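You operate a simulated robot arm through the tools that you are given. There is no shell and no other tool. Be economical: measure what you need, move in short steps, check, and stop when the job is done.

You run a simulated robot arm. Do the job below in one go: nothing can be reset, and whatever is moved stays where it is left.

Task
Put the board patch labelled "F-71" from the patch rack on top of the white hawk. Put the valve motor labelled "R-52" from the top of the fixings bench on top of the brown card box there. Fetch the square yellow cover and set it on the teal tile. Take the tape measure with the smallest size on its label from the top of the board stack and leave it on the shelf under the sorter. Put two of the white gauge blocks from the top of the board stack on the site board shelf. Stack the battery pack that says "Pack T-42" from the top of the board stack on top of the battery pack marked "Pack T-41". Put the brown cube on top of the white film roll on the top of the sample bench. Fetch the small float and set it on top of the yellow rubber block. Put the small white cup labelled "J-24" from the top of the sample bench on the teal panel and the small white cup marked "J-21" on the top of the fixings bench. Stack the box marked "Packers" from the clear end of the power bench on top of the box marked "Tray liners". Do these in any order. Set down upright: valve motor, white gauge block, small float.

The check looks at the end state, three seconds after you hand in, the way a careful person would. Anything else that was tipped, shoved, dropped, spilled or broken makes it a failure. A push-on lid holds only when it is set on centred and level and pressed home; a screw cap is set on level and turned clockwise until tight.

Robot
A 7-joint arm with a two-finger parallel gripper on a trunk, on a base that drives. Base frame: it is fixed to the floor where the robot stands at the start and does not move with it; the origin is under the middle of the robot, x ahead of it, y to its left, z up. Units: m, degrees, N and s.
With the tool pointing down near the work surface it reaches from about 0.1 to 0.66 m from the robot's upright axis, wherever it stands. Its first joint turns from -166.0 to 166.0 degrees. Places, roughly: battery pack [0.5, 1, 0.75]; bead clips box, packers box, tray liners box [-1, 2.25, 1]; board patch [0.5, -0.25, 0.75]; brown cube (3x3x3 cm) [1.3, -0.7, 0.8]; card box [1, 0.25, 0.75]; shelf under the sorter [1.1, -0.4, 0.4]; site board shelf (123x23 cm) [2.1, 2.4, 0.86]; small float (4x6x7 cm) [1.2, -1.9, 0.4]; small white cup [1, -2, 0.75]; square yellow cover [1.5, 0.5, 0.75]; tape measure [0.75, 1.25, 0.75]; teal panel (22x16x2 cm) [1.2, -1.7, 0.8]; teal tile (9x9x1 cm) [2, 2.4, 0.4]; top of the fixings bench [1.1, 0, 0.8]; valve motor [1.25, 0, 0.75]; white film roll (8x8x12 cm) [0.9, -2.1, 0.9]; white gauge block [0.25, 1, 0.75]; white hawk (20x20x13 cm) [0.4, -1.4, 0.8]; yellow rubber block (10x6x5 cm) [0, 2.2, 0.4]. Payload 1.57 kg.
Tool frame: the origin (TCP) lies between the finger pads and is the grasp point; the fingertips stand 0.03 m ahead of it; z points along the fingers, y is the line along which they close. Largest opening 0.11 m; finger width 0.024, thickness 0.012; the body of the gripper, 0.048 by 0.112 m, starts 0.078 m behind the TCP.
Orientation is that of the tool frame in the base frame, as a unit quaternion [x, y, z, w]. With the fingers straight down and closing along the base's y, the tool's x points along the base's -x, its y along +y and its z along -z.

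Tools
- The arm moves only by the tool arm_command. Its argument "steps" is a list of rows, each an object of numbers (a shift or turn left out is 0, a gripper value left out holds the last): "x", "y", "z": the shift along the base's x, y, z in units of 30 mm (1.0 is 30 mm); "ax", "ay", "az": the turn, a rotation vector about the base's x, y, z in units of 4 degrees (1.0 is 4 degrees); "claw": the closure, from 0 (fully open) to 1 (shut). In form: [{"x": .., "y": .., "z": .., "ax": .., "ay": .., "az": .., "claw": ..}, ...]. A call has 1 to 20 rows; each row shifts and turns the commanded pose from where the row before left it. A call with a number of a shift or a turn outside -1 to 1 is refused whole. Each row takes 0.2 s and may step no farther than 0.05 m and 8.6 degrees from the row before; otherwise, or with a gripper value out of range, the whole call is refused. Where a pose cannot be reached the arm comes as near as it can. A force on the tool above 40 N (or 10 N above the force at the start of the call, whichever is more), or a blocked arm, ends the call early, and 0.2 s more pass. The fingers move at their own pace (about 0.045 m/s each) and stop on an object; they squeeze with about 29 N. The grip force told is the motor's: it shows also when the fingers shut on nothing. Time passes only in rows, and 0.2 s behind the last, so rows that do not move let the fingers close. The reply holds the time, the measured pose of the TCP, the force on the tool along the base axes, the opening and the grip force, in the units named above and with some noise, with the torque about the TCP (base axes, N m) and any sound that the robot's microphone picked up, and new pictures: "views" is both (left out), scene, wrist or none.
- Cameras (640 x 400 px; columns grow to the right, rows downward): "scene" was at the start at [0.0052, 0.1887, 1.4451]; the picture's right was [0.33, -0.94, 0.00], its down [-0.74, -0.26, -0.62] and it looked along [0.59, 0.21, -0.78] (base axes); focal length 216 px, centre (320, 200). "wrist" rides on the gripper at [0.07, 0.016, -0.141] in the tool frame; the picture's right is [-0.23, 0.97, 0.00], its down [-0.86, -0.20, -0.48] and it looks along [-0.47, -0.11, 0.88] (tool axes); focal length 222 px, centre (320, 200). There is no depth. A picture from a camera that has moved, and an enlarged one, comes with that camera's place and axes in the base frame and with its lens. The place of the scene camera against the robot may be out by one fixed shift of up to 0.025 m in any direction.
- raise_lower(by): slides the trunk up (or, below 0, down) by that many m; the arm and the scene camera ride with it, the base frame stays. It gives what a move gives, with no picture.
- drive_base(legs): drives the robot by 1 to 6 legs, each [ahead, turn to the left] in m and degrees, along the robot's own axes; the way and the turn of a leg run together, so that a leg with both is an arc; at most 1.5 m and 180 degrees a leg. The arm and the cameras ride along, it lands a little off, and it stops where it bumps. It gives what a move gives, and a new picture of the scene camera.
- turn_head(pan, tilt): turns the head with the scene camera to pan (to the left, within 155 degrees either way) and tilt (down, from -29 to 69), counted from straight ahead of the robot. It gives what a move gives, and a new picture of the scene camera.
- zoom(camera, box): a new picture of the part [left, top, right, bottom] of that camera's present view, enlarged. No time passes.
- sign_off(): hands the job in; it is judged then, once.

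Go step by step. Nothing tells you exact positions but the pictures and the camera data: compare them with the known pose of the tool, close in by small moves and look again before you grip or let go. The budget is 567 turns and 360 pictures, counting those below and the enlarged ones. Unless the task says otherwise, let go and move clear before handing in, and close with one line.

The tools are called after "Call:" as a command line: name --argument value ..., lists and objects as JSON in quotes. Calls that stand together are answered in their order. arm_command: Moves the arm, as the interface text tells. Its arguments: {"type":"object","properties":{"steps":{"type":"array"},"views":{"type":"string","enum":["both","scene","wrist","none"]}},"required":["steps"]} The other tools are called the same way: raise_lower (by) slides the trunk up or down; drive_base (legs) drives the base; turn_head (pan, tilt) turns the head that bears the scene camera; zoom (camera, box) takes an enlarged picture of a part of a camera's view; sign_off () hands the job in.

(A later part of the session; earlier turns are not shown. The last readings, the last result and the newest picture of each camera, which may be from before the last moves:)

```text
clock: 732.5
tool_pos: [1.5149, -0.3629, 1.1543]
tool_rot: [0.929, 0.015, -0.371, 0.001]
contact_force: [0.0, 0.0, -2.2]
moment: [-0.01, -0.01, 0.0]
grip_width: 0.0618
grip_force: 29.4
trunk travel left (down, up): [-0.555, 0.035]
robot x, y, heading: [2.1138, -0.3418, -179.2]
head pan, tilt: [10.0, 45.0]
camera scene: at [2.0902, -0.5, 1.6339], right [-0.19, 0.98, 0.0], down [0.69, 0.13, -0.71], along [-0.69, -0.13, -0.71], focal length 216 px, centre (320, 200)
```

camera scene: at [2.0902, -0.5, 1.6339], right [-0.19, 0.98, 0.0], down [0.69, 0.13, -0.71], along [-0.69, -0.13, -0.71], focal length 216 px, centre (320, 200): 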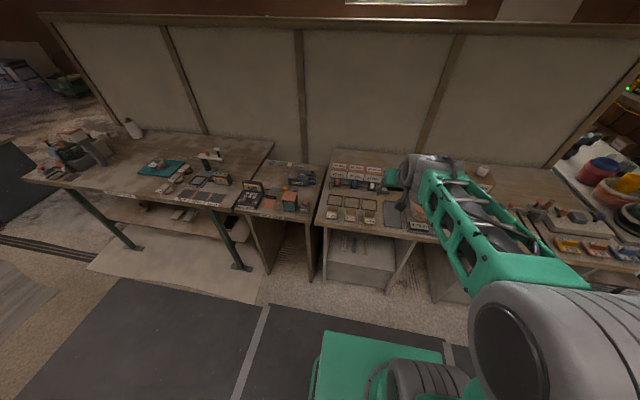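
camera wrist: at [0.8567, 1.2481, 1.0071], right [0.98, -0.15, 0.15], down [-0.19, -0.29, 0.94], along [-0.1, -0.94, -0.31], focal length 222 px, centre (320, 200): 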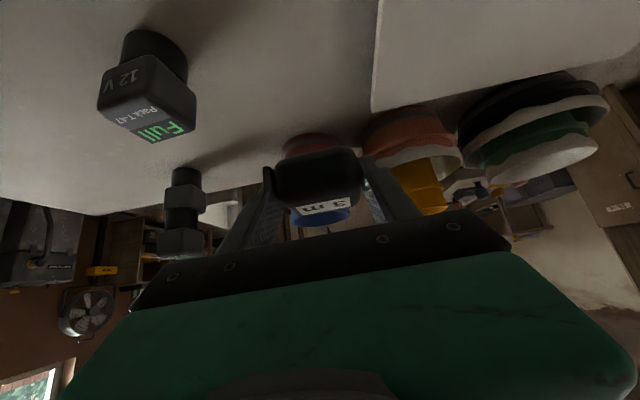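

I'll back up a little, lower the trunk, and look at the shelf under the sorter.

Call:
drive_base --legs '[[-0.1, 0]]'

Call:
raise_lower --by -0.4

Call:
arm_command --steps '[{"z": -1}, {"z": -1}, {"z": -1}, {"z": -1}, {"z": -1}, {"z": -0.5}, {}]' --views "both"

```text
clock: 733.6
tool_pos: [1.6148, -0.3625, 1.154]
tool_rot: [0.928, 0.015, -0.372, 0.001]
contact_force: [0.1, -0.1, -2.2]
moment: [0.01, 0.01, -0.01]
grip_width: 0.0616
grip_force: 28.6
trunk travel left (down, up): [-0.555, 0.035]
robot x, y, heading: [2.2086, -0.3359, -179.0]
head pan, tilt: [10.0, 45.0]
camera scene: at [2.1901, -0.4984, 1.6339], right [-0.19, 0.98, 0.0], down [0.69, 0.14, -0.71], along [-0.69, -0.14, -0.71], focal length 216 px, centre (320, 200)
```

scene: 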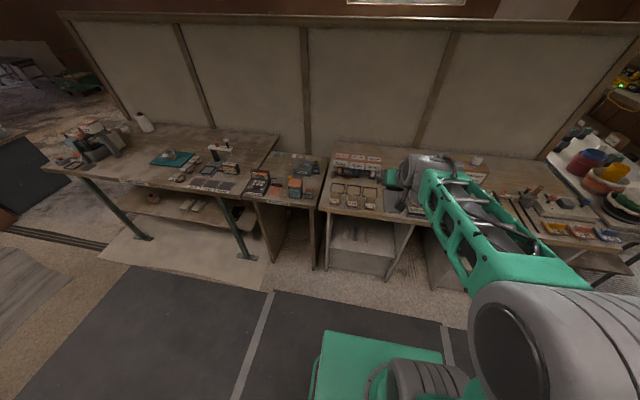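

```text
clock: 737.4
tool_pos: [1.6136, -0.3624, 0.754]
tool_rot: [0.928, 0.016, -0.373, 0.002]
contact_force: [-0.8, 0.6, -1.8]
moment: [0.0, -0.07, -0.01]
grip_width: 0.0619
grip_force: 28.7
trunk travel left (down, up): [-0.155, 0.435]
robot x, y, heading: [2.2119, -0.3393, -178.7]
head pan, tilt: [10.0, 45.0]
```

```text
clock: 739.0
tool_pos: [1.6132, -0.3639, 0.5895]
tool_rot: [0.928, 0.017, -0.371, 0.002]
contact_force: [0.0, 1.2, -2.0]
moment: [0.01, -0.03, 0.01]
grip_width: 0.0616
grip_force: 28.9
trunk travel left (down, up): [-0.155, 0.435]
robot x, y, heading: [2.2119, -0.3383, -179.0]
head pan, tilt: [10.0, 45.0]
camera scene: at [2.189, -0.4984, 1.2339], right [-0.19, 0.98, 0.0], down [0.69, 0.14, -0.71], along [-0.69, -0.14, -0.71], focal length 216 px, centre (320, 200)
camera wrist: at [1.7609, -0.3758, 0.6426], right [-0.13, -0.98, 0.15], down [-0.29, 0.18, 0.94], along [-0.95, 0.08, -0.31], focal length 222 px, centre (320, 200)
```

scene: 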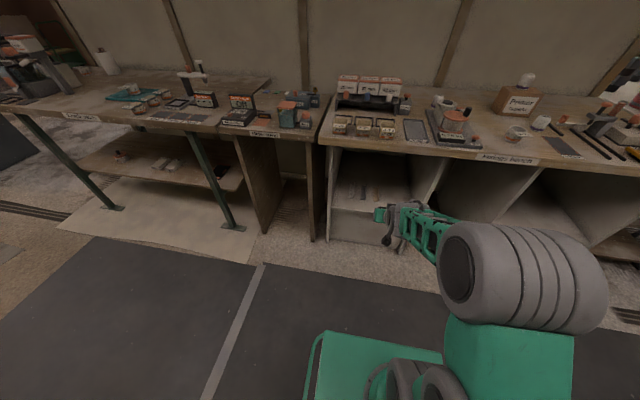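
wrist: 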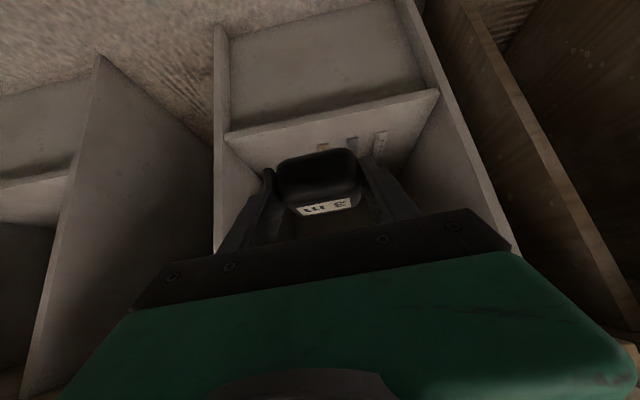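

The shelf front is near x=1.40, z≈0.37. I'll aim for (1.33,-0.285), clear of the rails: lower, shift, and drive in.

Call:
arm_command --steps '[{"z": -1, "y": 0.7}, {"z": -1, "y": 0.7}, {"z": -0.7, "y": 0.7}, {"y": 0.5}, {}]' --views "none"

Call:
drive_base --legs '[[0.2, 0]]'

Call:
arm_command --steps '[{}]' --views "wrist"

```text
clock: 740.2
tool_pos: [1.6119, -0.2851, 0.5094]
tool_rot: [0.928, 0.015, -0.373, 0.001]
contact_force: [0.4, 0.4, -1.9]
moment: [-0.03, -0.03, -0.03]
grip_width: 0.0622
grip_force: 29.3
trunk travel left (down, up): [-0.155, 0.435]
robot x, y, heading: [2.2098, -0.3367, -179.3]
head pan, tilt: [10.0, 45.0]
```

```text
clock: 741.8
tool_pos: [1.412, -0.288, 0.51]
tool_rot: [0.928, 0.015, -0.373, 0.001]
contact_force: [0.6, -0.6, -2.3]
moment: [-0.02, 0.01, 0.0]
grip_width: 0.0617
grip_force: 29.0
trunk travel left (down, up): [-0.155, 0.435]
robot x, y, heading: [2.0121, -0.3394, -179.2]
head pan, tilt: [10.0, 45.0]
camera scene: at [1.9881, -0.5019, 1.2339], right [-0.19, 0.98, 0.0], down [0.69, 0.13, -0.71], along [-0.69, -0.13, -0.71], focal length 216 px, centre (320, 200)
```

scene: 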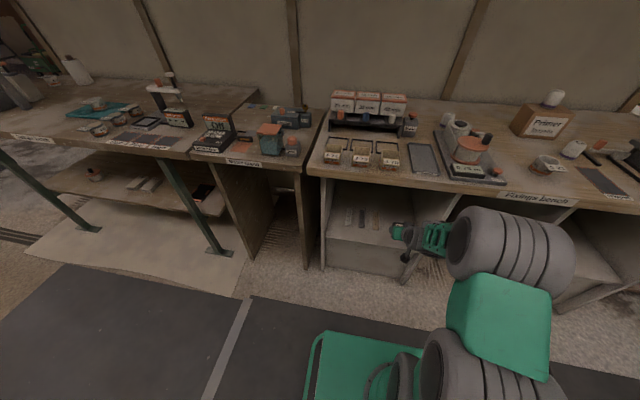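

```text
clock: 742.2
tool_pos: [1.4125, -0.2894, 0.5102]
tool_rot: [0.929, 0.016, -0.371, 0.001]
contact_force: [1.5, -0.1, -2.7]
moment: [0.0, 0.0, 0.01]
grip_width: 0.0615
grip_force: 28.9
trunk travel left (down, up): [-0.155, 0.435]
robot x, y, heading: [2.0119, -0.3401, -179.2]
head pan, tilt: [10.0, 45.0]
camera wrist: at [1.5593, -0.3012, 0.5631], right [-0.14, -0.98, 0.15], down [-0.29, 0.18, 0.94], along [-0.95, 0.08, -0.31], focal length 222 px, centre (320, 200)
```

wrist: 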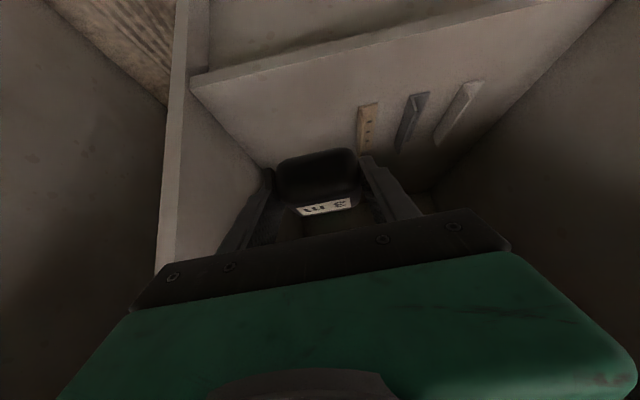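

Shelf: front edge x≈1.397, top z≈0.363. I'll bring the tape in and lower.

Call:
arm_command --steps '[{"x": -0.8, "z": -0.4}, {"x": -0.8, "z": -0.6}, {"x": -0.8, "z": -0.7}, {"x": -0.5, "z": -0.7}, {"z": -0.5}, {}]' --views "wrist"

```text
clock: 743.6
tool_pos: [1.3255, -0.2891, 0.4229]
tool_rot: [0.928, 0.016, -0.372, 0.002]
contact_force: [0.5, -0.1, -2.4]
moment: [0.0, -0.04, 0.0]
grip_width: 0.0619
grip_force: 29.1
trunk travel left (down, up): [-0.155, 0.435]
robot x, y, heading: [2.0144, -0.3424, -179.1]
head pan, tilt: [10.0, 45.0]
camera wrist: at [1.4727, -0.3021, 0.4766], right [-0.14, -0.98, 0.15], down [-0.29, 0.18, 0.94], along [-0.95, 0.08, -0.31], focal length 222 px, centre (320, 200)
```

wrist: 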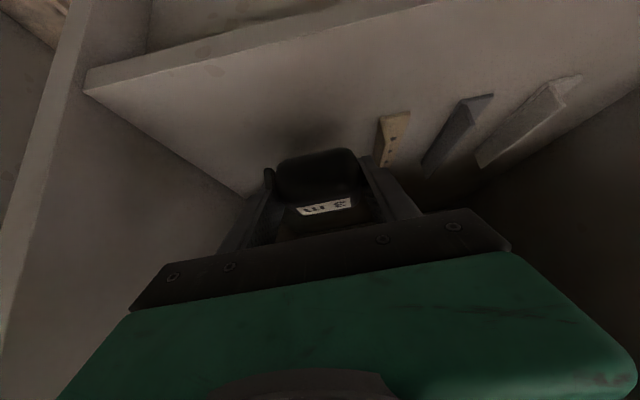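

Call:
arm_command --steps '[{"y": 0.4, "z": -0.3}, {"z": -0.25}, {"z": -0.15}, {"z": -0.1}]' --views "none"

```text
clock: 744.6
tool_pos: [1.3255, -0.2761, 0.3996]
tool_rot: [0.928, 0.015, -0.372, 0.001]
contact_force: [-0.4, 0.2, -2.3]
moment: [0.04, -0.09, 0.01]
grip_width: 0.0616
grip_force: 29.2
trunk travel left (down, up): [-0.155, 0.435]
robot x, y, heading: [2.0088, -0.3432, -178.9]
head pan, tilt: [10.0, 45.0]
```

Call:
arm_command --steps '[{"z": -0.1}, {"z": -0.1}, {"z": -0.1}]' --views "none"

```text
clock: 745.4
tool_pos: [1.3255, -0.2762, 0.3902]
tool_rot: [0.928, 0.016, -0.372, 0.001]
contact_force: [0.3, -0.9, -2.9]
moment: [-0.01, -0.03, 0.01]
grip_width: 0.0617
grip_force: 29.1
trunk travel left (down, up): [-0.155, 0.435]
robot x, y, heading: [2.0097, -0.3427, -179.1]
head pan, tilt: [10.0, 45.0]
```

Call:
arm_command --steps '[{"z": -0.12}, {"z": -0.12}, {"z": -0.12}, {"z": -0.12}]' --views "wrist"

```text
clock: 746.5
tool_pos: [1.3165, -0.2757, 0.3837]
tool_rot: [0.925, 0.016, -0.381, 0.002]
contact_force: [-1.3, -0.3, 10.4]
moment: [-0.37, -0.14, -0.05]
grip_width: 0.062
grip_force: 28.7
trunk travel left (down, up): [-0.155, 0.435]
robot x, y, heading: [2.0108, -0.3432, -179.0]
head pan, tilt: [10.0, 45.0]
stopped in row 4: the force on the tool passed its limit at 41 N (the readings are from after the stop); the commanded pose is now the measured one
camera wrist: at [1.4659, -0.2884, 0.4343], right [-0.13, -0.98, 0.15], down [-0.28, 0.18, 0.94], along [-0.95, 0.08, -0.29], focal length 222 px, centre (320, 200)
```

wrist: 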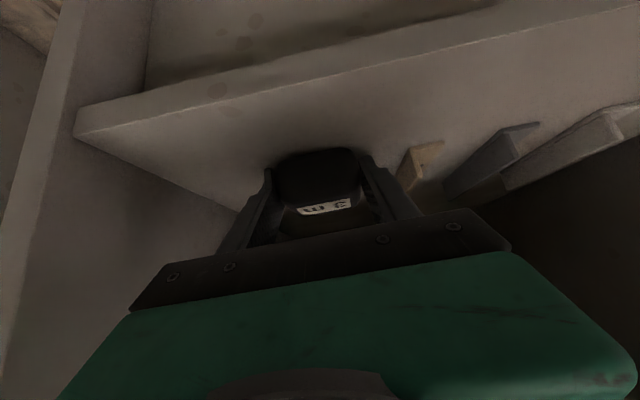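

Contact. Ease up, open, and withdraw along the tool axis.

Call:
arm_command --steps '[{"z": 0.05}, {"claw": 0.42}, {"claw": 0.36}, {"claw": 0.3}, {}, {"x": 0.3, "z": 0.3}, {"x": 0.4, "z": 0.4}, {"x": 0.6, "z": 0.6}, {"x": 0.7, "z": 0.7}, {"x": 0.9}, {"x": 0.9}, {"x": 0.9}]' --views "wrist"

```text
clock: 749.1
tool_pos: [1.4612, -0.2755, 0.4404]
tool_rot: [0.926, 0.016, -0.378, 0.002]
contact_force: [-0.1, -0.5, 0.7]
moment: [0.02, -0.01, 0.01]
grip_width: 0.077
grip_force: 0.0
trunk travel left (down, up): [-0.155, 0.435]
robot x, y, heading: [2.0116, -0.3426, -179.1]
head pan, tilt: [10.0, 45.0]
camera wrist: at [1.6101, -0.2869, 0.4914], right [-0.13, -0.98, 0.15], down [-0.28, 0.18, 0.94], along [-0.95, 0.08, -0.3], focal length 222 px, centre (320, 200)
```

wrist: 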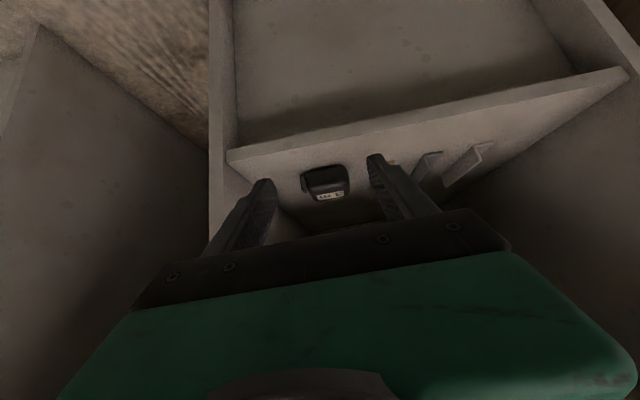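

The tape is on the shelf. Last item: the square yellow cover. I'll back out, raise, and move north to it.

Call:
drive_base --legs '[[-0.15, 0]]'

Call:
raise_lower --by 0.2

Call:
arm_command --steps '[{"z": 1, "ay": -1}, {"z": 1, "ay": -1}, {"z": 1, "ay": -1}, {"z": 1, "ay": -1}, {"z": 1, "ay": -1}, {"z": 1, "ay": -1}, {"z": 1, "ay": -1}, {"z": 1, "ay": -1}, {"z": 1, "ay": -1}, {"z": 1, "ay": -1}, {"z": 1, "ay": -1}]' --views "none"

Call:
drive_base --legs '[[0, -90], [0.8, 0], [0, 90]]'

Call:
turn_head --pan 0 --tilt 45

```text
clock: 750.5
tool_pos: [1.6064, -0.2733, 0.4404]
tool_rot: [0.926, 0.017, -0.378, 0.002]
contact_force: [-0.2, 0.0, 1.3]
moment: [0.01, 0.0, 0.02]
grip_width: 0.0773
grip_force: 0.2
trunk travel left (down, up): [-0.155, 0.435]
robot x, y, heading: [2.1569, -0.3373, -179.2]
head pan, tilt: [10.0, 45.0]
camera scene: at [2.1341, -0.4993, 1.2339], right [-0.19, 0.98, 0.0], down [0.69, 0.14, -0.71], along [-0.69, -0.14, -0.71], focal length 216 px, centre (320, 200)
```

scene: 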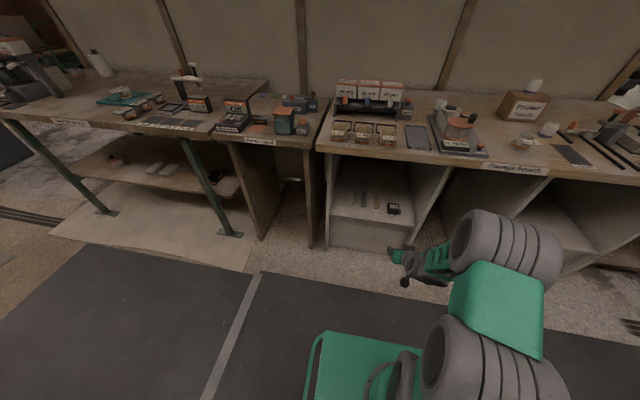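

```text
clock: 752.7
tool_pos: [1.6061, -0.2721, 0.6408]
tool_rot: [0.926, 0.017, -0.378, 0.002]
contact_force: [-0.2, 0.5, 0.1]
moment: [-0.04, 0.0, 0.0]
grip_width: 0.0769
grip_force: 0.1
trunk travel left (down, up): [-0.355, 0.235]
robot x, y, heading: [2.1576, -0.3388, -178.8]
head pan, tilt: [10.0, 45.0]
```

```text
clock: 755.1
tool_pos: [1.6057, -0.2718, 0.9709]
tool_rot: [1.0, 0.015, -0.002, 0.008]
contact_force: [-0.1, -0.3, 0.5]
moment: [-0.01, 0.01, 0.0]
grip_width: 0.077
grip_force: 0.0
trunk travel left (down, up): [-0.355, 0.235]
robot x, y, heading: [2.1574, -0.3388, -178.8]
head pan, tilt: [10.0, 45.0]
```

```text
clock: 767.0
tool_pos: [1.5791, 0.5261, 0.972]
tool_rot: [1.0, 0.018, -0.003, 0.007]
contact_force: [-1.2, -0.3, -0.5]
moment: [-0.01, -0.02, 0.03]
grip_width: 0.0767
grip_force: 0.2
trunk travel left (down, up): [-0.355, 0.235]
robot x, y, heading: [2.1295, 0.4635, -178.1]
head pan, tilt: [10.0, 45.0]
camera scene: at [2.1091, 0.3033, 1.4339], right [-0.2, 0.98, 0.0], down [0.69, 0.14, -0.71], along [-0.69, -0.14, -0.71], focal length 216 px, centre (320, 200)
```

scene: 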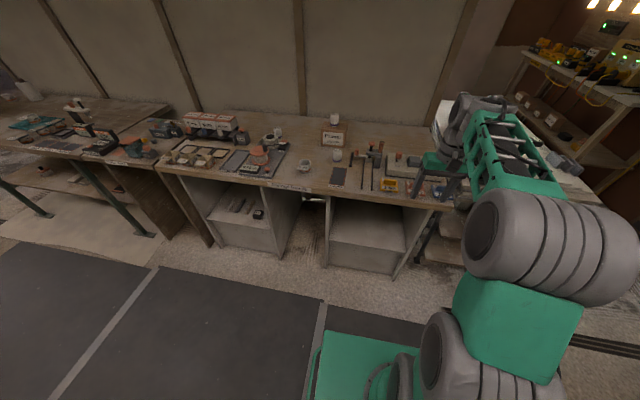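

```text
clock: 767.7
tool_pos: [1.5784, 0.5271, 0.9719]
tool_rot: [1.0, 0.018, -0.003, 0.008]
contact_force: [-0.4, 0.5, -0.7]
moment: [0.05, -0.03, -0.05]
grip_width: 0.0769
grip_force: 0.2
trunk travel left (down, up): [-0.355, 0.235]
robot x, y, heading: [2.1291, 0.4669, -178.3]
head pan, tilt: [0.0, 45.0]
camera scene: at [2.1075, 0.3173, 1.4339], right [-0.03, 1.0, 0.0], down [0.71, 0.02, -0.71], along [-0.71, -0.02, -0.71], focal length 216 px, centre (320, 200)
```

scene: 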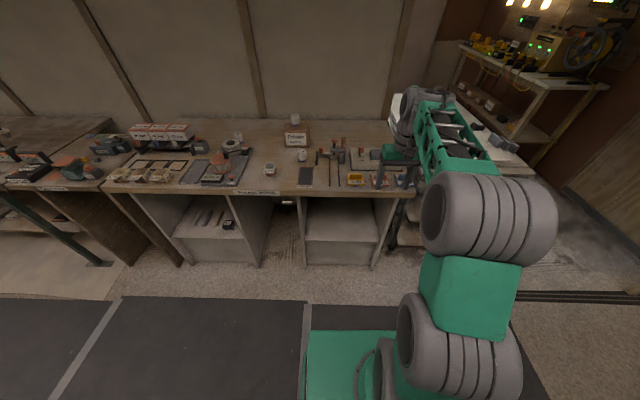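

The yellow cover is near (1.35, 0.45). I'll move closer and look down at it.

Call:
drive_base --legs '[[0.18, 0]]'

Call:
arm_command --steps '[{"y": -0.8, "z": 0.5}, {"y": -0.8, "z": 0.5}, {"y": -0.7}, {"x": 0.3}, {}]' --views "wrist"

Call:
zoom --camera "wrist" --box '[200, 60, 440, 220]'

```text
clock: 769.2
tool_pos: [1.3978, 0.5227, 0.9724]
tool_rot: [1.0, 0.017, -0.003, 0.008]
contact_force: [0.3, 0.2, 0.4]
moment: [0.0, 0.01, -0.01]
grip_width: 0.077
grip_force: 0.0
trunk travel left (down, up): [-0.355, 0.235]
robot x, y, heading: [1.9502, 0.4599, -178.8]
head pan, tilt: [0.0, 45.0]
camera scene: at [1.9253, 0.3127, 1.4339], right [-0.02, 1.0, 0.0], down [0.71, 0.02, -0.71], along [-0.71, -0.02, -0.71], focal length 216 px, centre (320, 200)
```

scene: 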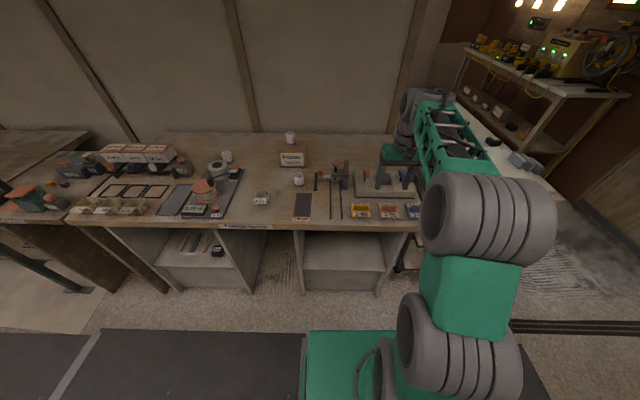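

```text
clock: 770.4
tool_pos: [1.4076, 0.4526, 1.0027]
tool_rot: [1.0, 0.017, -0.004, 0.008]
contact_force: [-0.1, 0.4, 0.1]
moment: [-0.02, 0.02, 0.01]
grip_width: 0.0772
grip_force: 0.1
trunk travel left (down, up): [-0.355, 0.235]
robot x, y, heading: [1.9495, 0.4595, -178.7]
head pan, tilt: [0.0, 45.0]
camera wrist: at [1.4779, 0.4404, 1.1431], right [-0.19, -0.98, 0.02], down [-0.86, 0.18, 0.48], along [-0.47, 0.08, -0.88], focal length 222 px, centre (320, 200)
```

wrist: 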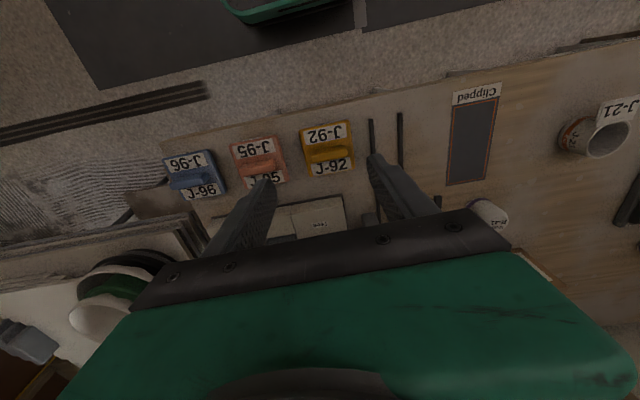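

```text
2.50 times, centred on (320, 140) of wrist
camera zoom: at [1.4779, 0.4404, 1.1431], right [-0.19, -0.98, 0.02], down [-0.86, 0.18, 0.48], along [-0.47, 0.08, -0.88], focal length 555 px, centre (320, 350)
```

zoom: 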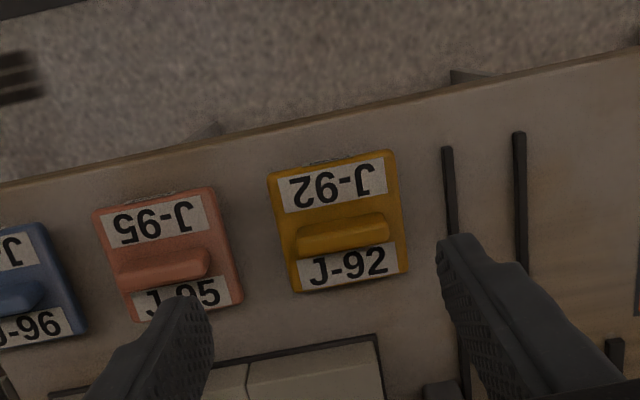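

The yellow square cover (J-92) has a bar handle running sideways. I'll get a closer look to judge the bar height.

Call:
arm_command --steps '[{"x": -0.4, "y": -0.35, "z": -1, "claw": 0.2}, {"z": -1, "x": -0.3}, {"z": -0.8}, {}]' --views "wrist"

Call:
zoom --camera "wrist" --box '[220, 90, 420, 230]'

```text
clock: 771.4
tool_pos: [1.3854, 0.4417, 0.9177]
tool_rot: [1.0, 0.018, -0.004, 0.008]
contact_force: [0.4, 0.3, 0.4]
moment: [-0.01, 0.03, -0.01]
grip_width: 0.0878
grip_force: 0.0
trunk travel left (down, up): [-0.355, 0.235]
robot x, y, heading: [1.9485, 0.4583, -178.5]
head pan, tilt: [0.0, 45.0]
camera wrist: at [1.4552, 0.4296, 1.0575], right [-0.19, -0.98, 0.02], down [-0.86, 0.18, 0.48], along [-0.47, 0.08, -0.88], focal length 222 px, centre (320, 200)
```

wrist: 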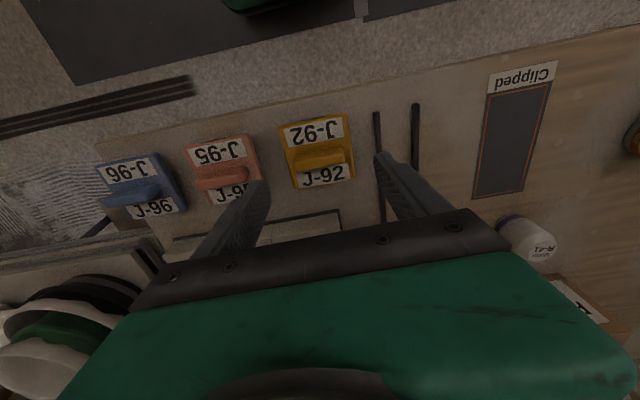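

```text
2.86 times, centred on (320, 160) of wrist
camera zoom: at [1.4552, 0.4296, 1.0575], right [-0.19, -0.98, 0.02], down [-0.86, 0.18, 0.48], along [-0.47, 0.08, -0.88], focal length 635 px, centre (320, 314)
```

zoom: 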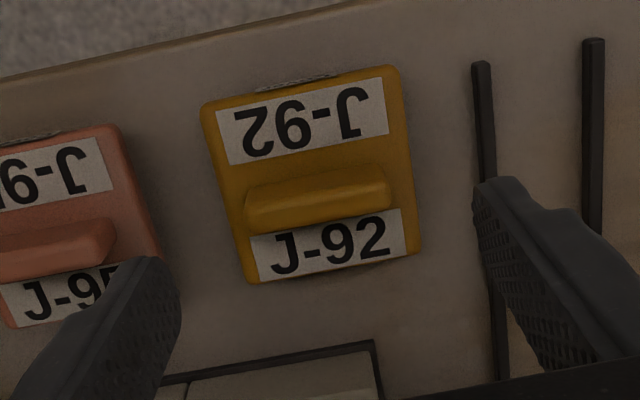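

I'll pitch the tool to 30° and approach the bar's ends, keeping the tips just above the plate.

Call:
arm_command --steps '[{"ay": 1, "claw": 0.25}, {"ay": 1}, {"ay": 1}, {"ay": 1}, {"ay": 1}, {"ay": 1}, {"ay": 1}, {"ay": 0.5}, {"x": 0.4}, {}]' --views "wrist"

Call:
zoom --camera "wrist" --box '[220, 60, 420, 200]'

```text
clock: 773.6
tool_pos: [1.3979, 0.4421, 0.9179]
tool_rot: [0.965, 0.018, -0.263, 0.002]
contact_force: [0.2, 0.6, 0.3]
moment: [0.01, 0.02, 0.04]
grip_width: 0.0827
grip_force: 0.1
trunk travel left (down, up): [-0.355, 0.235]
robot x, y, heading: [1.9522, 0.457, -178.4]
head pan, tilt: [0.0, 45.0]
camera wrist: at [1.5289, 0.4311, 1.0035], right [-0.16, -0.98, 0.11], down [-0.5, 0.18, 0.85], along [-0.85, 0.08, -0.52], focal length 222 px, centre (320, 200)
```

wrist: 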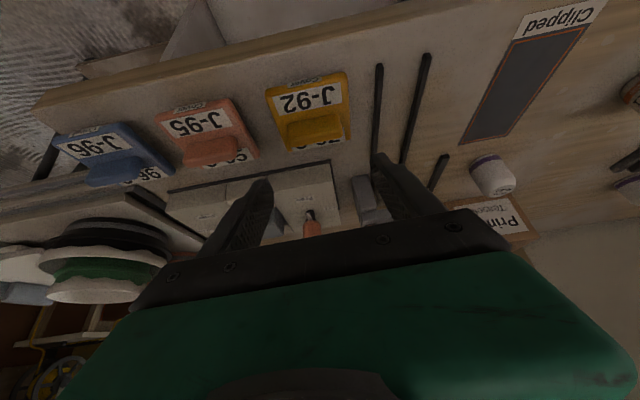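

```text
2.86 times, centred on (320, 130) of wrist
camera zoom: at [1.5289, 0.4311, 1.0035], right [-0.16, -0.98, 0.11], down [-0.5, 0.18, 0.85], along [-0.85, 0.08, -0.52], focal length 635 px, centre (320, 400)
```

zoom: 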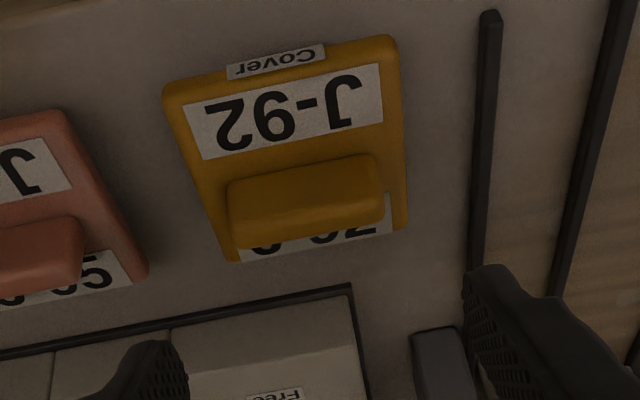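

The cover is a small lid: top about 0.824, bar at about z 0.84 between y=0.415 and 0.466. I'll lower to put the tips at the bar ends.

Call:
arm_command --steps '[{"z": -0.7, "x": 0.1}, {"z": -0.7}, {"z": -0.5}, {}]' --views "wrist"

Call:
zoom --camera "wrist" --box '[220, 60, 420, 200]'

```text
clock: 774.6
tool_pos: [1.4003, 0.4456, 0.862]
tool_rot: [0.965, 0.019, -0.263, 0.004]
contact_force: [0.1, -0.3, 0.2]
moment: [0.0, -0.01, 0.0]
grip_width: 0.0827
grip_force: 0.0
trunk travel left (down, up): [-0.355, 0.235]
robot x, y, heading: [1.9491, 0.4593, -178.6]
head pan, tilt: [0.0, 45.0]
camera wrist: at [1.5322, 0.4328, 0.947], right [-0.16, -0.98, 0.11], down [-0.5, 0.18, 0.85], along [-0.85, 0.08, -0.52], focal length 222 px, centre (320, 200)
```

wrist: 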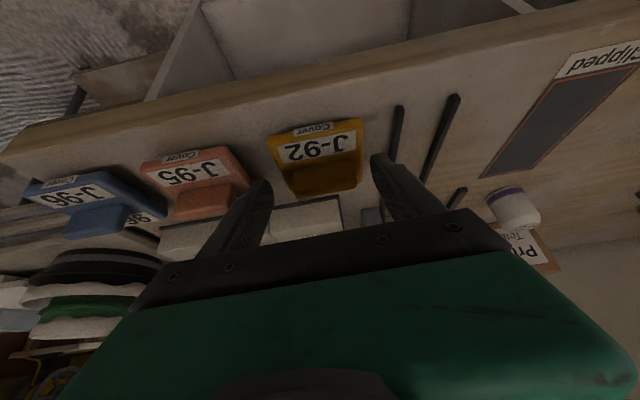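

```text
2.86 times, centred on (320, 130) of wrist
camera zoom: at [1.5322, 0.4328, 0.947], right [-0.16, -0.98, 0.11], down [-0.5, 0.18, 0.85], along [-0.85, 0.08, -0.52], focal length 635 px, centre (320, 400)
```

zoom: 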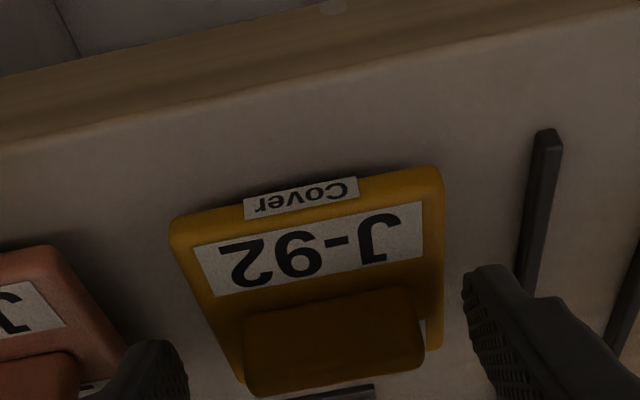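

Call:
arm_command --steps '[{"y": -0.17, "z": -0.12}, {"claw": 0.4}, {"claw": 0.7}, {"claw": 1}, {}, {}]' --views "wrist"

```text
clock: 776.0
tool_pos: [1.4012, 0.4394, 0.8579]
tool_rot: [0.965, 0.018, -0.262, 0.003]
contact_force: [0.3, 0.8, 0.8]
moment: [0.01, 0.0, -0.01]
grip_width: 0.0512
grip_force: 29.4
trunk travel left (down, up): [-0.355, 0.235]
robot x, y, heading: [1.9501, 0.459, -178.7]
head pan, tilt: [0.0, 45.0]
camera wrist: at [1.5323, 0.4264, 0.9435], right [-0.16, -0.98, 0.11], down [-0.5, 0.18, 0.85], along [-0.85, 0.08, -0.52], focal length 222 px, centre (320, 200)
```

wrist: 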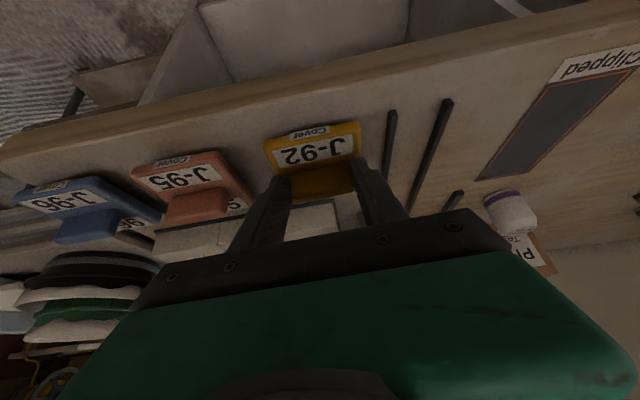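

Gripped at 51 mm, matching the bar. Lift.

Call:
arm_command --steps '[{"z": 0.3}, {"z": 0.5}, {"z": 1}, {"z": 1}, {"z": 0.5}, {}]' --views "wrist"

```text
clock: 777.4
tool_pos: [1.4017, 0.4413, 0.9569]
tool_rot: [0.965, 0.019, -0.261, 0.004]
contact_force: [0.2, -0.2, -0.5]
moment: [0.01, -0.03, 0.01]
grip_width: 0.0511
grip_force: 29.1
trunk travel left (down, up): [-0.355, 0.235]
robot x, y, heading: [1.9474, 0.4586, -178.6]
head pan, tilt: [0.0, 45.0]
camera wrist: at [1.5322, 0.4287, 1.0422], right [-0.16, -0.98, 0.11], down [-0.5, 0.18, 0.85], along [-0.85, 0.08, -0.52], focal length 222 px, centre (320, 200)
```

wrist: 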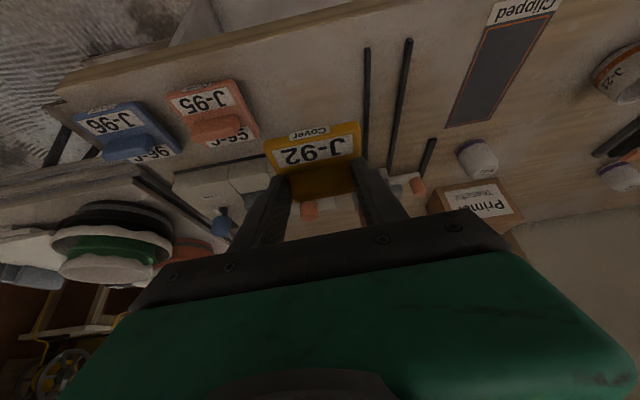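

The cover is held level. Now I'll drive to the site board, stopping short of the bin.

Call:
arm_command --steps '[{"z": 1}, {"z": 1}]' --views "none"

Call:
drive_base --legs '[[-0.09, 0], [0, -91.2], [1.15, 0]]'

Call:
turn_head --pan 0 --tilt 45

```text
clock: 778.0
tool_pos: [1.3984, 0.4395, 1.0159]
tool_rot: [0.965, 0.019, -0.261, 0.004]
contact_force: [-0.6, -0.2, -0.3]
moment: [-0.01, 0.0, 0.02]
grip_width: 0.0513
grip_force: 28.9
trunk travel left (down, up): [-0.355, 0.235]
robot x, y, heading: [1.9523, 0.4582, -178.6]
head pan, tilt: [0.0, 45.0]
```

```text
clock: 788.2
tool_pos: [1.9155, 2.1371, 1.016]
tool_rot: [0.712, -0.651, -0.193, -0.179]
contact_force: [0.8, 0.3, -0.8]
moment: [-0.01, -0.01, 0.0]
grip_width: 0.0508
grip_force: 29.0
trunk travel left (down, up): [-0.355, 0.235]
robot x, y, heading: [1.9585, 1.5949, 94.2]
head pan, tilt: [0.0, 45.0]
camera scene: at [1.799, 1.6086, 1.4339], right [1.0, 0.07, 0.0], down [0.05, -0.71, -0.71], along [-0.05, 0.71, -0.71], focal length 216 px, centre (320, 200)
```

scene: 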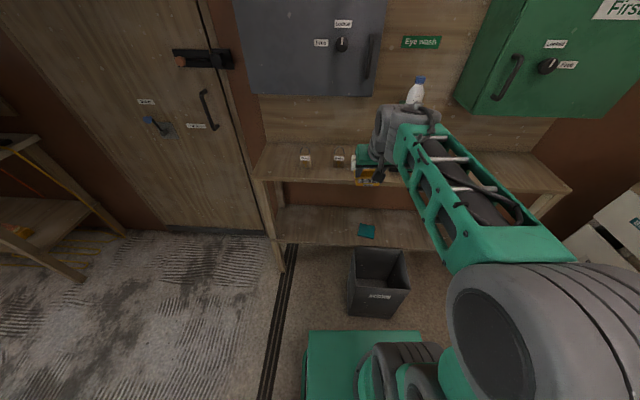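

```text
clock: 788.8
tool_pos: [1.9151, 2.1379, 1.0152]
tool_rot: [0.711, -0.652, -0.192, -0.178]
contact_force: [0.1, -0.2, -0.2]
moment: [-0.04, 0.02, 0.0]
grip_width: 0.0512
grip_force: 28.6
trunk travel left (down, up): [-0.355, 0.235]
robot x, y, heading: [1.9611, 1.5922, 94.1]
head pan, tilt: [0.0, 45.0]
camera scene: at [1.799, 1.6086, 1.4339], right [1.0, 0.07, 0.0], down [0.05, -0.71, -0.71], along [-0.05, 0.71, -0.71], focal length 216 px, centre (320, 200)
```

scene: 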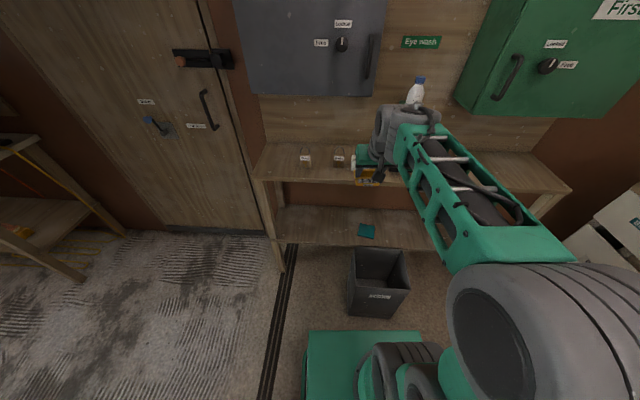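

Call:
drive_base --legs '[[0, -4]]'

Call:
raise_lower --by -0.28

Call:
arm_command --steps '[{"z": -1}, {"z": -1}, {"z": -1}, {"z": -1}, {"z": -0.8, "x": 0.5}, {"x": 0.8}, {"x": 0.5}, {}]' --views "both"

```text
clock: 789.7
tool_pos: [1.9536, 2.1396, 1.0147]
tool_rot: [0.689, -0.676, -0.185, -0.185]
contact_force: [0.4, -0.1, 0.3]
moment: [0.0, -0.01, 0.0]
grip_width: 0.0508
grip_force: 29.5
trunk travel left (down, up): [-0.355, 0.235]
robot x, y, heading: [1.9594, 1.5868, 90.0]
head pan, tilt: [0.0, 45.0]
camera scene: at [1.8001, 1.6197, 1.4339], right [1.0, 0.0, 0.0], down [0.0, -0.71, -0.71], along [0.0, 0.71, -0.71], focal length 216 px, centre (320, 200)
```

scene: 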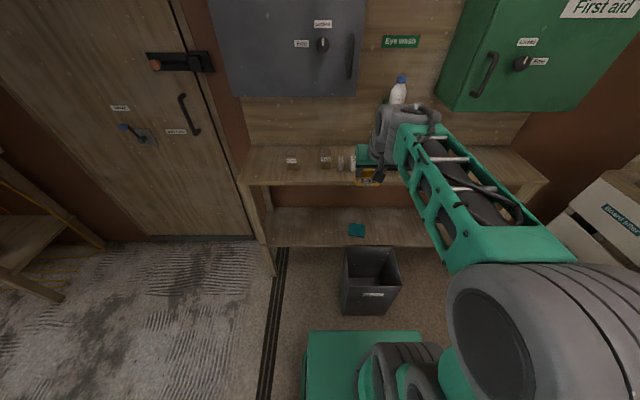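

```text
clock: 792.5
tool_pos: [1.9536, 2.1392, 0.7347]
tool_rot: [0.689, -0.676, -0.186, -0.184]
contact_force: [-0.5, 0.2, -0.8]
moment: [-0.03, -0.03, 0.01]
grip_width: 0.0512
grip_force: 29.3
trunk travel left (down, up): [-0.075, 0.515]
robot x, y, heading: [1.9615, 1.5898, 90.2]
head pan, tilt: [0.0, 45.0]
```

```text
clock: 794.3
tool_pos: [2.0088, 2.1417, 0.5903]
tool_rot: [0.689, -0.676, -0.186, -0.185]
contact_force: [-1.1, -0.1, -0.2]
moment: [-0.05, 0.0, -0.03]
grip_width: 0.0511
grip_force: 29.1
trunk travel left (down, up): [-0.075, 0.515]
robot x, y, heading: [1.9592, 1.587, 90.4]
head pan, tilt: [0.0, 45.0]
camera scene: at [1.8001, 1.6197, 1.1539], right [1.0, 0.0, 0.0], down [0.0, -0.71, -0.71], along [0.0, 0.71, -0.71], focal length 216 px, centre (320, 200)
camera wrist: at [1.9934, 2.0091, 0.6764], right [-0.98, 0.18, 0.11], down [0.19, 0.5, 0.85], along [0.1, 0.85, -0.52], focal length 222 px, centre (320, 200)
```

scene: 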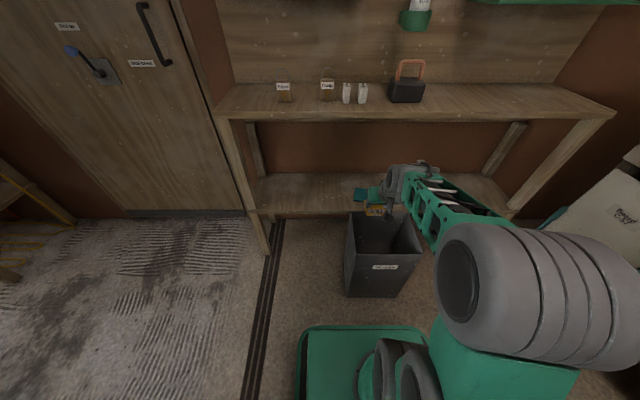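
wrist: 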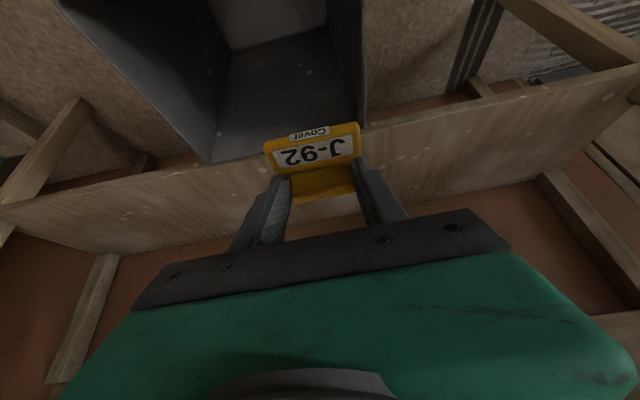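

The tile is near (2.018, 2.372), top ≈0.395. I'll move 9 cm closer, stopping before the bin, and extend under the shelf.

Call:
drive_base --legs '[[0.09, 0]]'

Call:
arm_command --steps '[{"x": 0.2, "y": 0.8}, {"y": 0.8}, {"y": 0.6}, {}]' --views "both"

```text
clock: 795.4
tool_pos: [2.0069, 2.2331, 0.5906]
tool_rot: [0.689, -0.676, -0.186, -0.185]
contact_force: [0.0, -0.5, -0.7]
moment: [-0.03, -0.01, 0.0]
grip_width: 0.051
grip_force: 28.6
trunk travel left (down, up): [-0.075, 0.515]
robot x, y, heading: [1.9569, 1.6802, 90.5]
head pan, tilt: [0.0, 45.0]
camera scene: at [1.7997, 1.7102, 1.1539], right [1.0, 0.01, 0.0], down [0.0, -0.71, -0.71], along [0.0, 0.71, -0.71], focal length 216 px, centre (320, 200)
```

scene: 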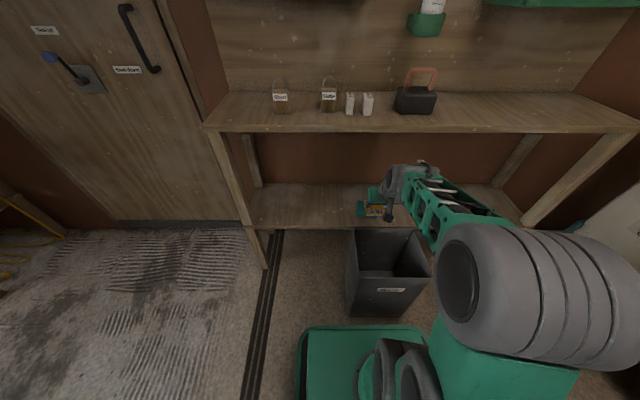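

```text
clock: 796.4
tool_pos: [2.0139, 2.2999, 0.5885]
tool_rot: [0.689, -0.676, -0.185, -0.185]
contact_force: [-0.3, 0.6, -1.1]
moment: [-0.02, 0.01, 0.03]
grip_width: 0.0514
grip_force: 29.1
trunk travel left (down, up): [-0.075, 0.515]
robot x, y, heading: [1.9619, 1.6825, 90.6]
head pan, tilt: [0.0, 45.0]
camera scene: at [1.7997, 1.7102, 1.1539], right [1.0, 0.01, 0.0], down [0.0, -0.71, -0.71], along [0.0, 0.71, -0.71], focal length 216 px, centre (320, 200)
camera wrist: at [1.9982, 2.1674, 0.6741], right [-0.98, 0.18, 0.11], down [0.19, 0.5, 0.85], along [0.09, 0.85, -0.52], focal length 222 px, centre (320, 200)
```

scene: 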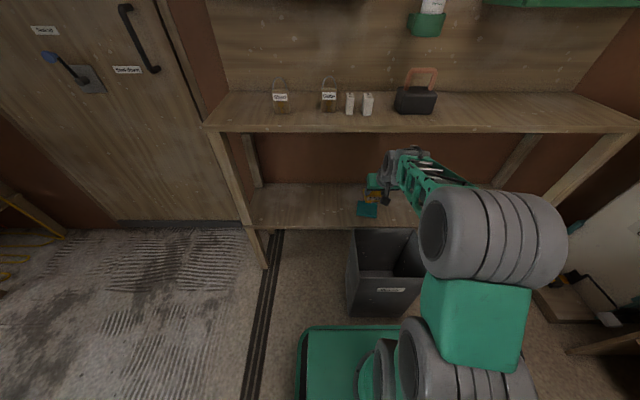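
wrist: 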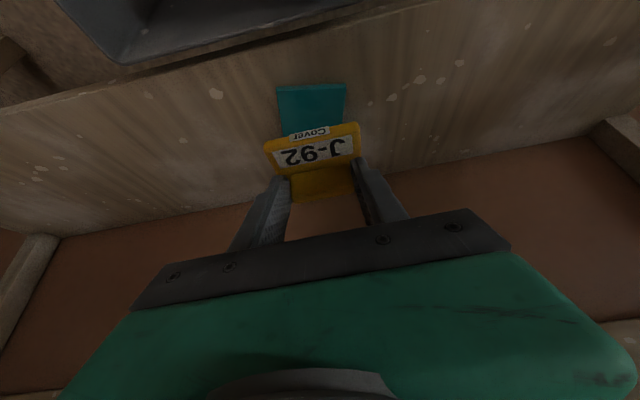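

The tile's centre is (2.0155, 2.381), turned about 12°. I'll align the cover and move over it.

Call:
arm_command --steps '[{"y": 0.7, "az": -0.8, "z": -0.3}, {"y": 0.7, "az": -0.9, "z": -0.4}, {"y": 0.77, "az": -0.8, "z": -0.5}, {"z": -0.8}, {"z": -0.8}, {}]' --views "wrist"

Call:
zoom --camera "wrist" --box '[220, 70, 420, 210]'

```text
clock: 797.8
tool_pos: [2.0139, 2.3647, 0.5048]
tool_rot: [-0.628, 0.733, 0.169, 0.199]
contact_force: [-0.4, 0.2, -0.6]
moment: [0.01, 0.0, -0.03]
grip_width: 0.0513
grip_force: 28.4
trunk travel left (down, up): [-0.075, 0.515]
robot x, y, heading: [1.9601, 1.6798, 90.3]
head pan, tilt: [0.0, 45.0]
camera wrist: at [1.9758, 2.2374, 0.5907], right [-0.93, 0.34, 0.11], down [0.27, 0.46, 0.85], along [0.24, 0.82, -0.52], focal length 222 px, centre (320, 200)
```

wrist: 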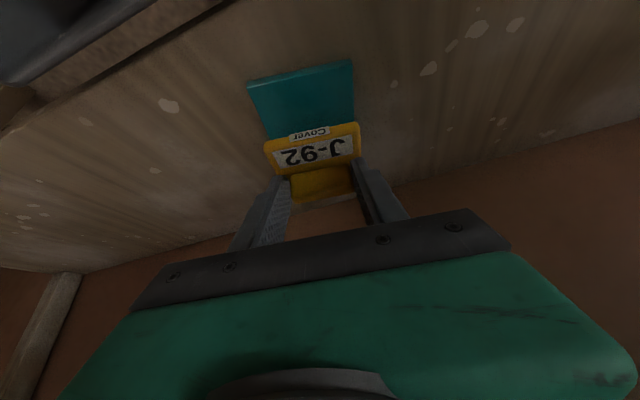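

```text
2.86 times, centred on (320, 140) of wrist
camera zoom: at [1.9758, 2.2374, 0.5907], right [-0.93, 0.34, 0.11], down [0.27, 0.46, 0.85], along [0.24, 0.82, -0.52], focal length 635 px, centre (320, 371)
```

zoom: 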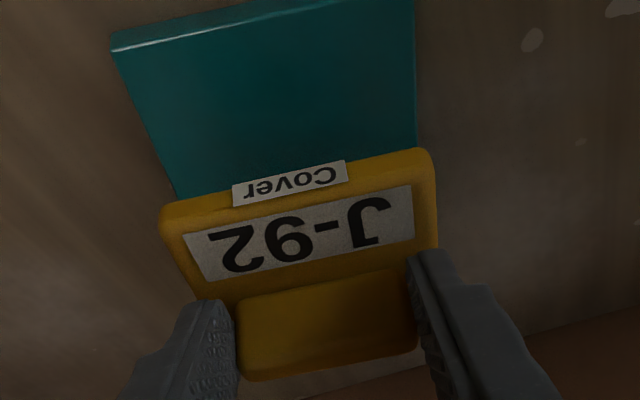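

Well aligned. Lowering onto the tile.

Call:
arm_command --steps '[{"z": -0.6}, {"z": -0.5}, {"z": -0.3}, {}]' --views "wrist"

Call:
zoom --camera "wrist" --box '[220, 70, 420, 210]'

```text
clock: 798.8
tool_pos: [2.0143, 2.3658, 0.4674]
tool_rot: [-0.627, 0.733, 0.172, 0.203]
contact_force: [0.0, -0.7, 17.1]
moment: [-0.16, -0.08, -0.01]
grip_width: 0.051
grip_force: 29.0
trunk travel left (down, up): [-0.075, 0.515]
robot x, y, heading: [1.9597, 1.6804, 90.1]
head pan, tilt: [0.0, 45.0]
camera wrist: at [1.9761, 2.2367, 0.5523], right [-0.93, 0.34, 0.11], down [0.27, 0.45, 0.85], along [0.24, 0.82, -0.52], focal length 222 px, centre (320, 200)
```

wrist: 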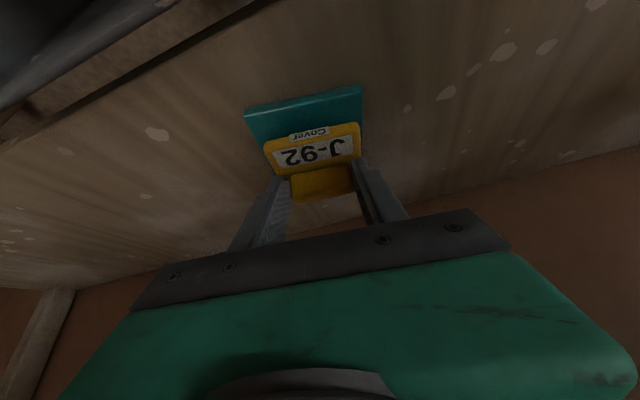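

```text
2.86 times, centred on (320, 140) of wrist
camera zoom: at [1.9761, 2.2367, 0.5523], right [-0.93, 0.34, 0.11], down [0.27, 0.45, 0.85], along [0.24, 0.82, -0.52], focal length 635 px, centre (320, 371)
```

zoom: 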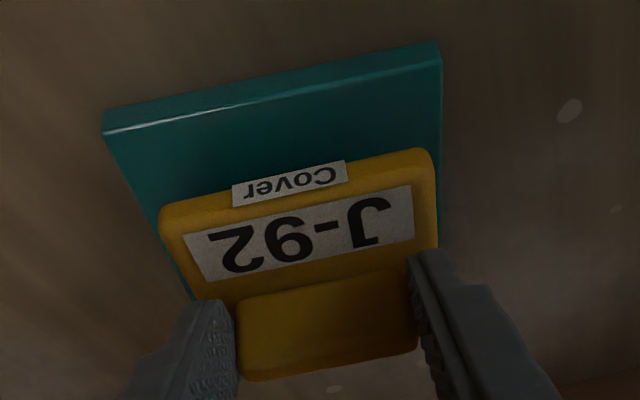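

It touches, but sits about 1.2 cm too far back. I'll lift slightly, pull toward me, and lower again.

Call:
arm_command --steps '[{"z": 0.3}, {"y": -0.4, "x": -0.07}, {"z": -0.2}, {"z": -0.1}, {}]' --views "wrist"

Call:
zoom --camera "wrist" --box '[220, 70, 420, 210]'

```text
clock: 800.0
tool_pos: [2.0107, 2.352, 0.4672]
tool_rot: [-0.628, 0.732, 0.17, 0.201]
contact_force: [0.2, -3.1, 14.2]
moment: [-0.19, -0.07, -0.03]
grip_width: 0.0512
grip_force: 29.3
trunk travel left (down, up): [-0.075, 0.515]
robot x, y, heading: [1.9618, 1.6791, 90.4]
head pan, tilt: [0.0, 45.0]
camera wrist: at [1.9727, 2.2235, 0.5526], right [-0.93, 0.34, 0.11], down [0.27, 0.46, 0.85], along [0.24, 0.82, -0.52], focal length 222 px, centre (320, 200)
```

wrist: 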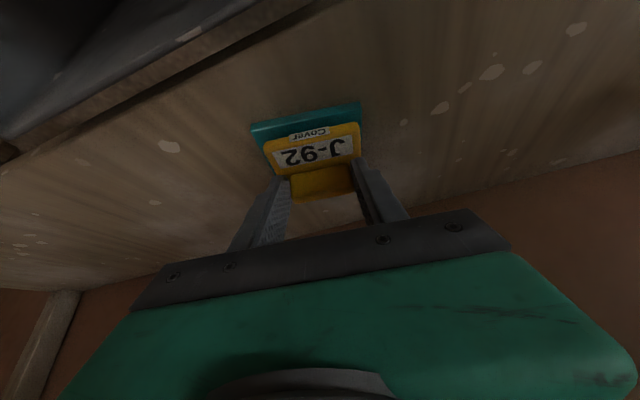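

```text
2.86 times, centred on (320, 140) of wrist
camera zoom: at [1.9727, 2.2235, 0.5526], right [-0.93, 0.34, 0.11], down [0.27, 0.46, 0.85], along [0.24, 0.82, -0.52], focal length 635 px, centre (320, 371)
```

zoom: 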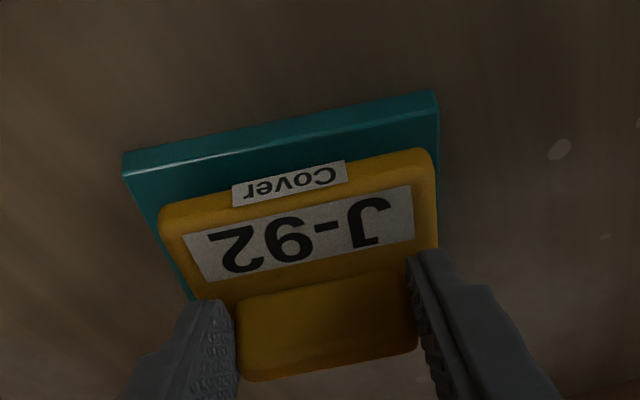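

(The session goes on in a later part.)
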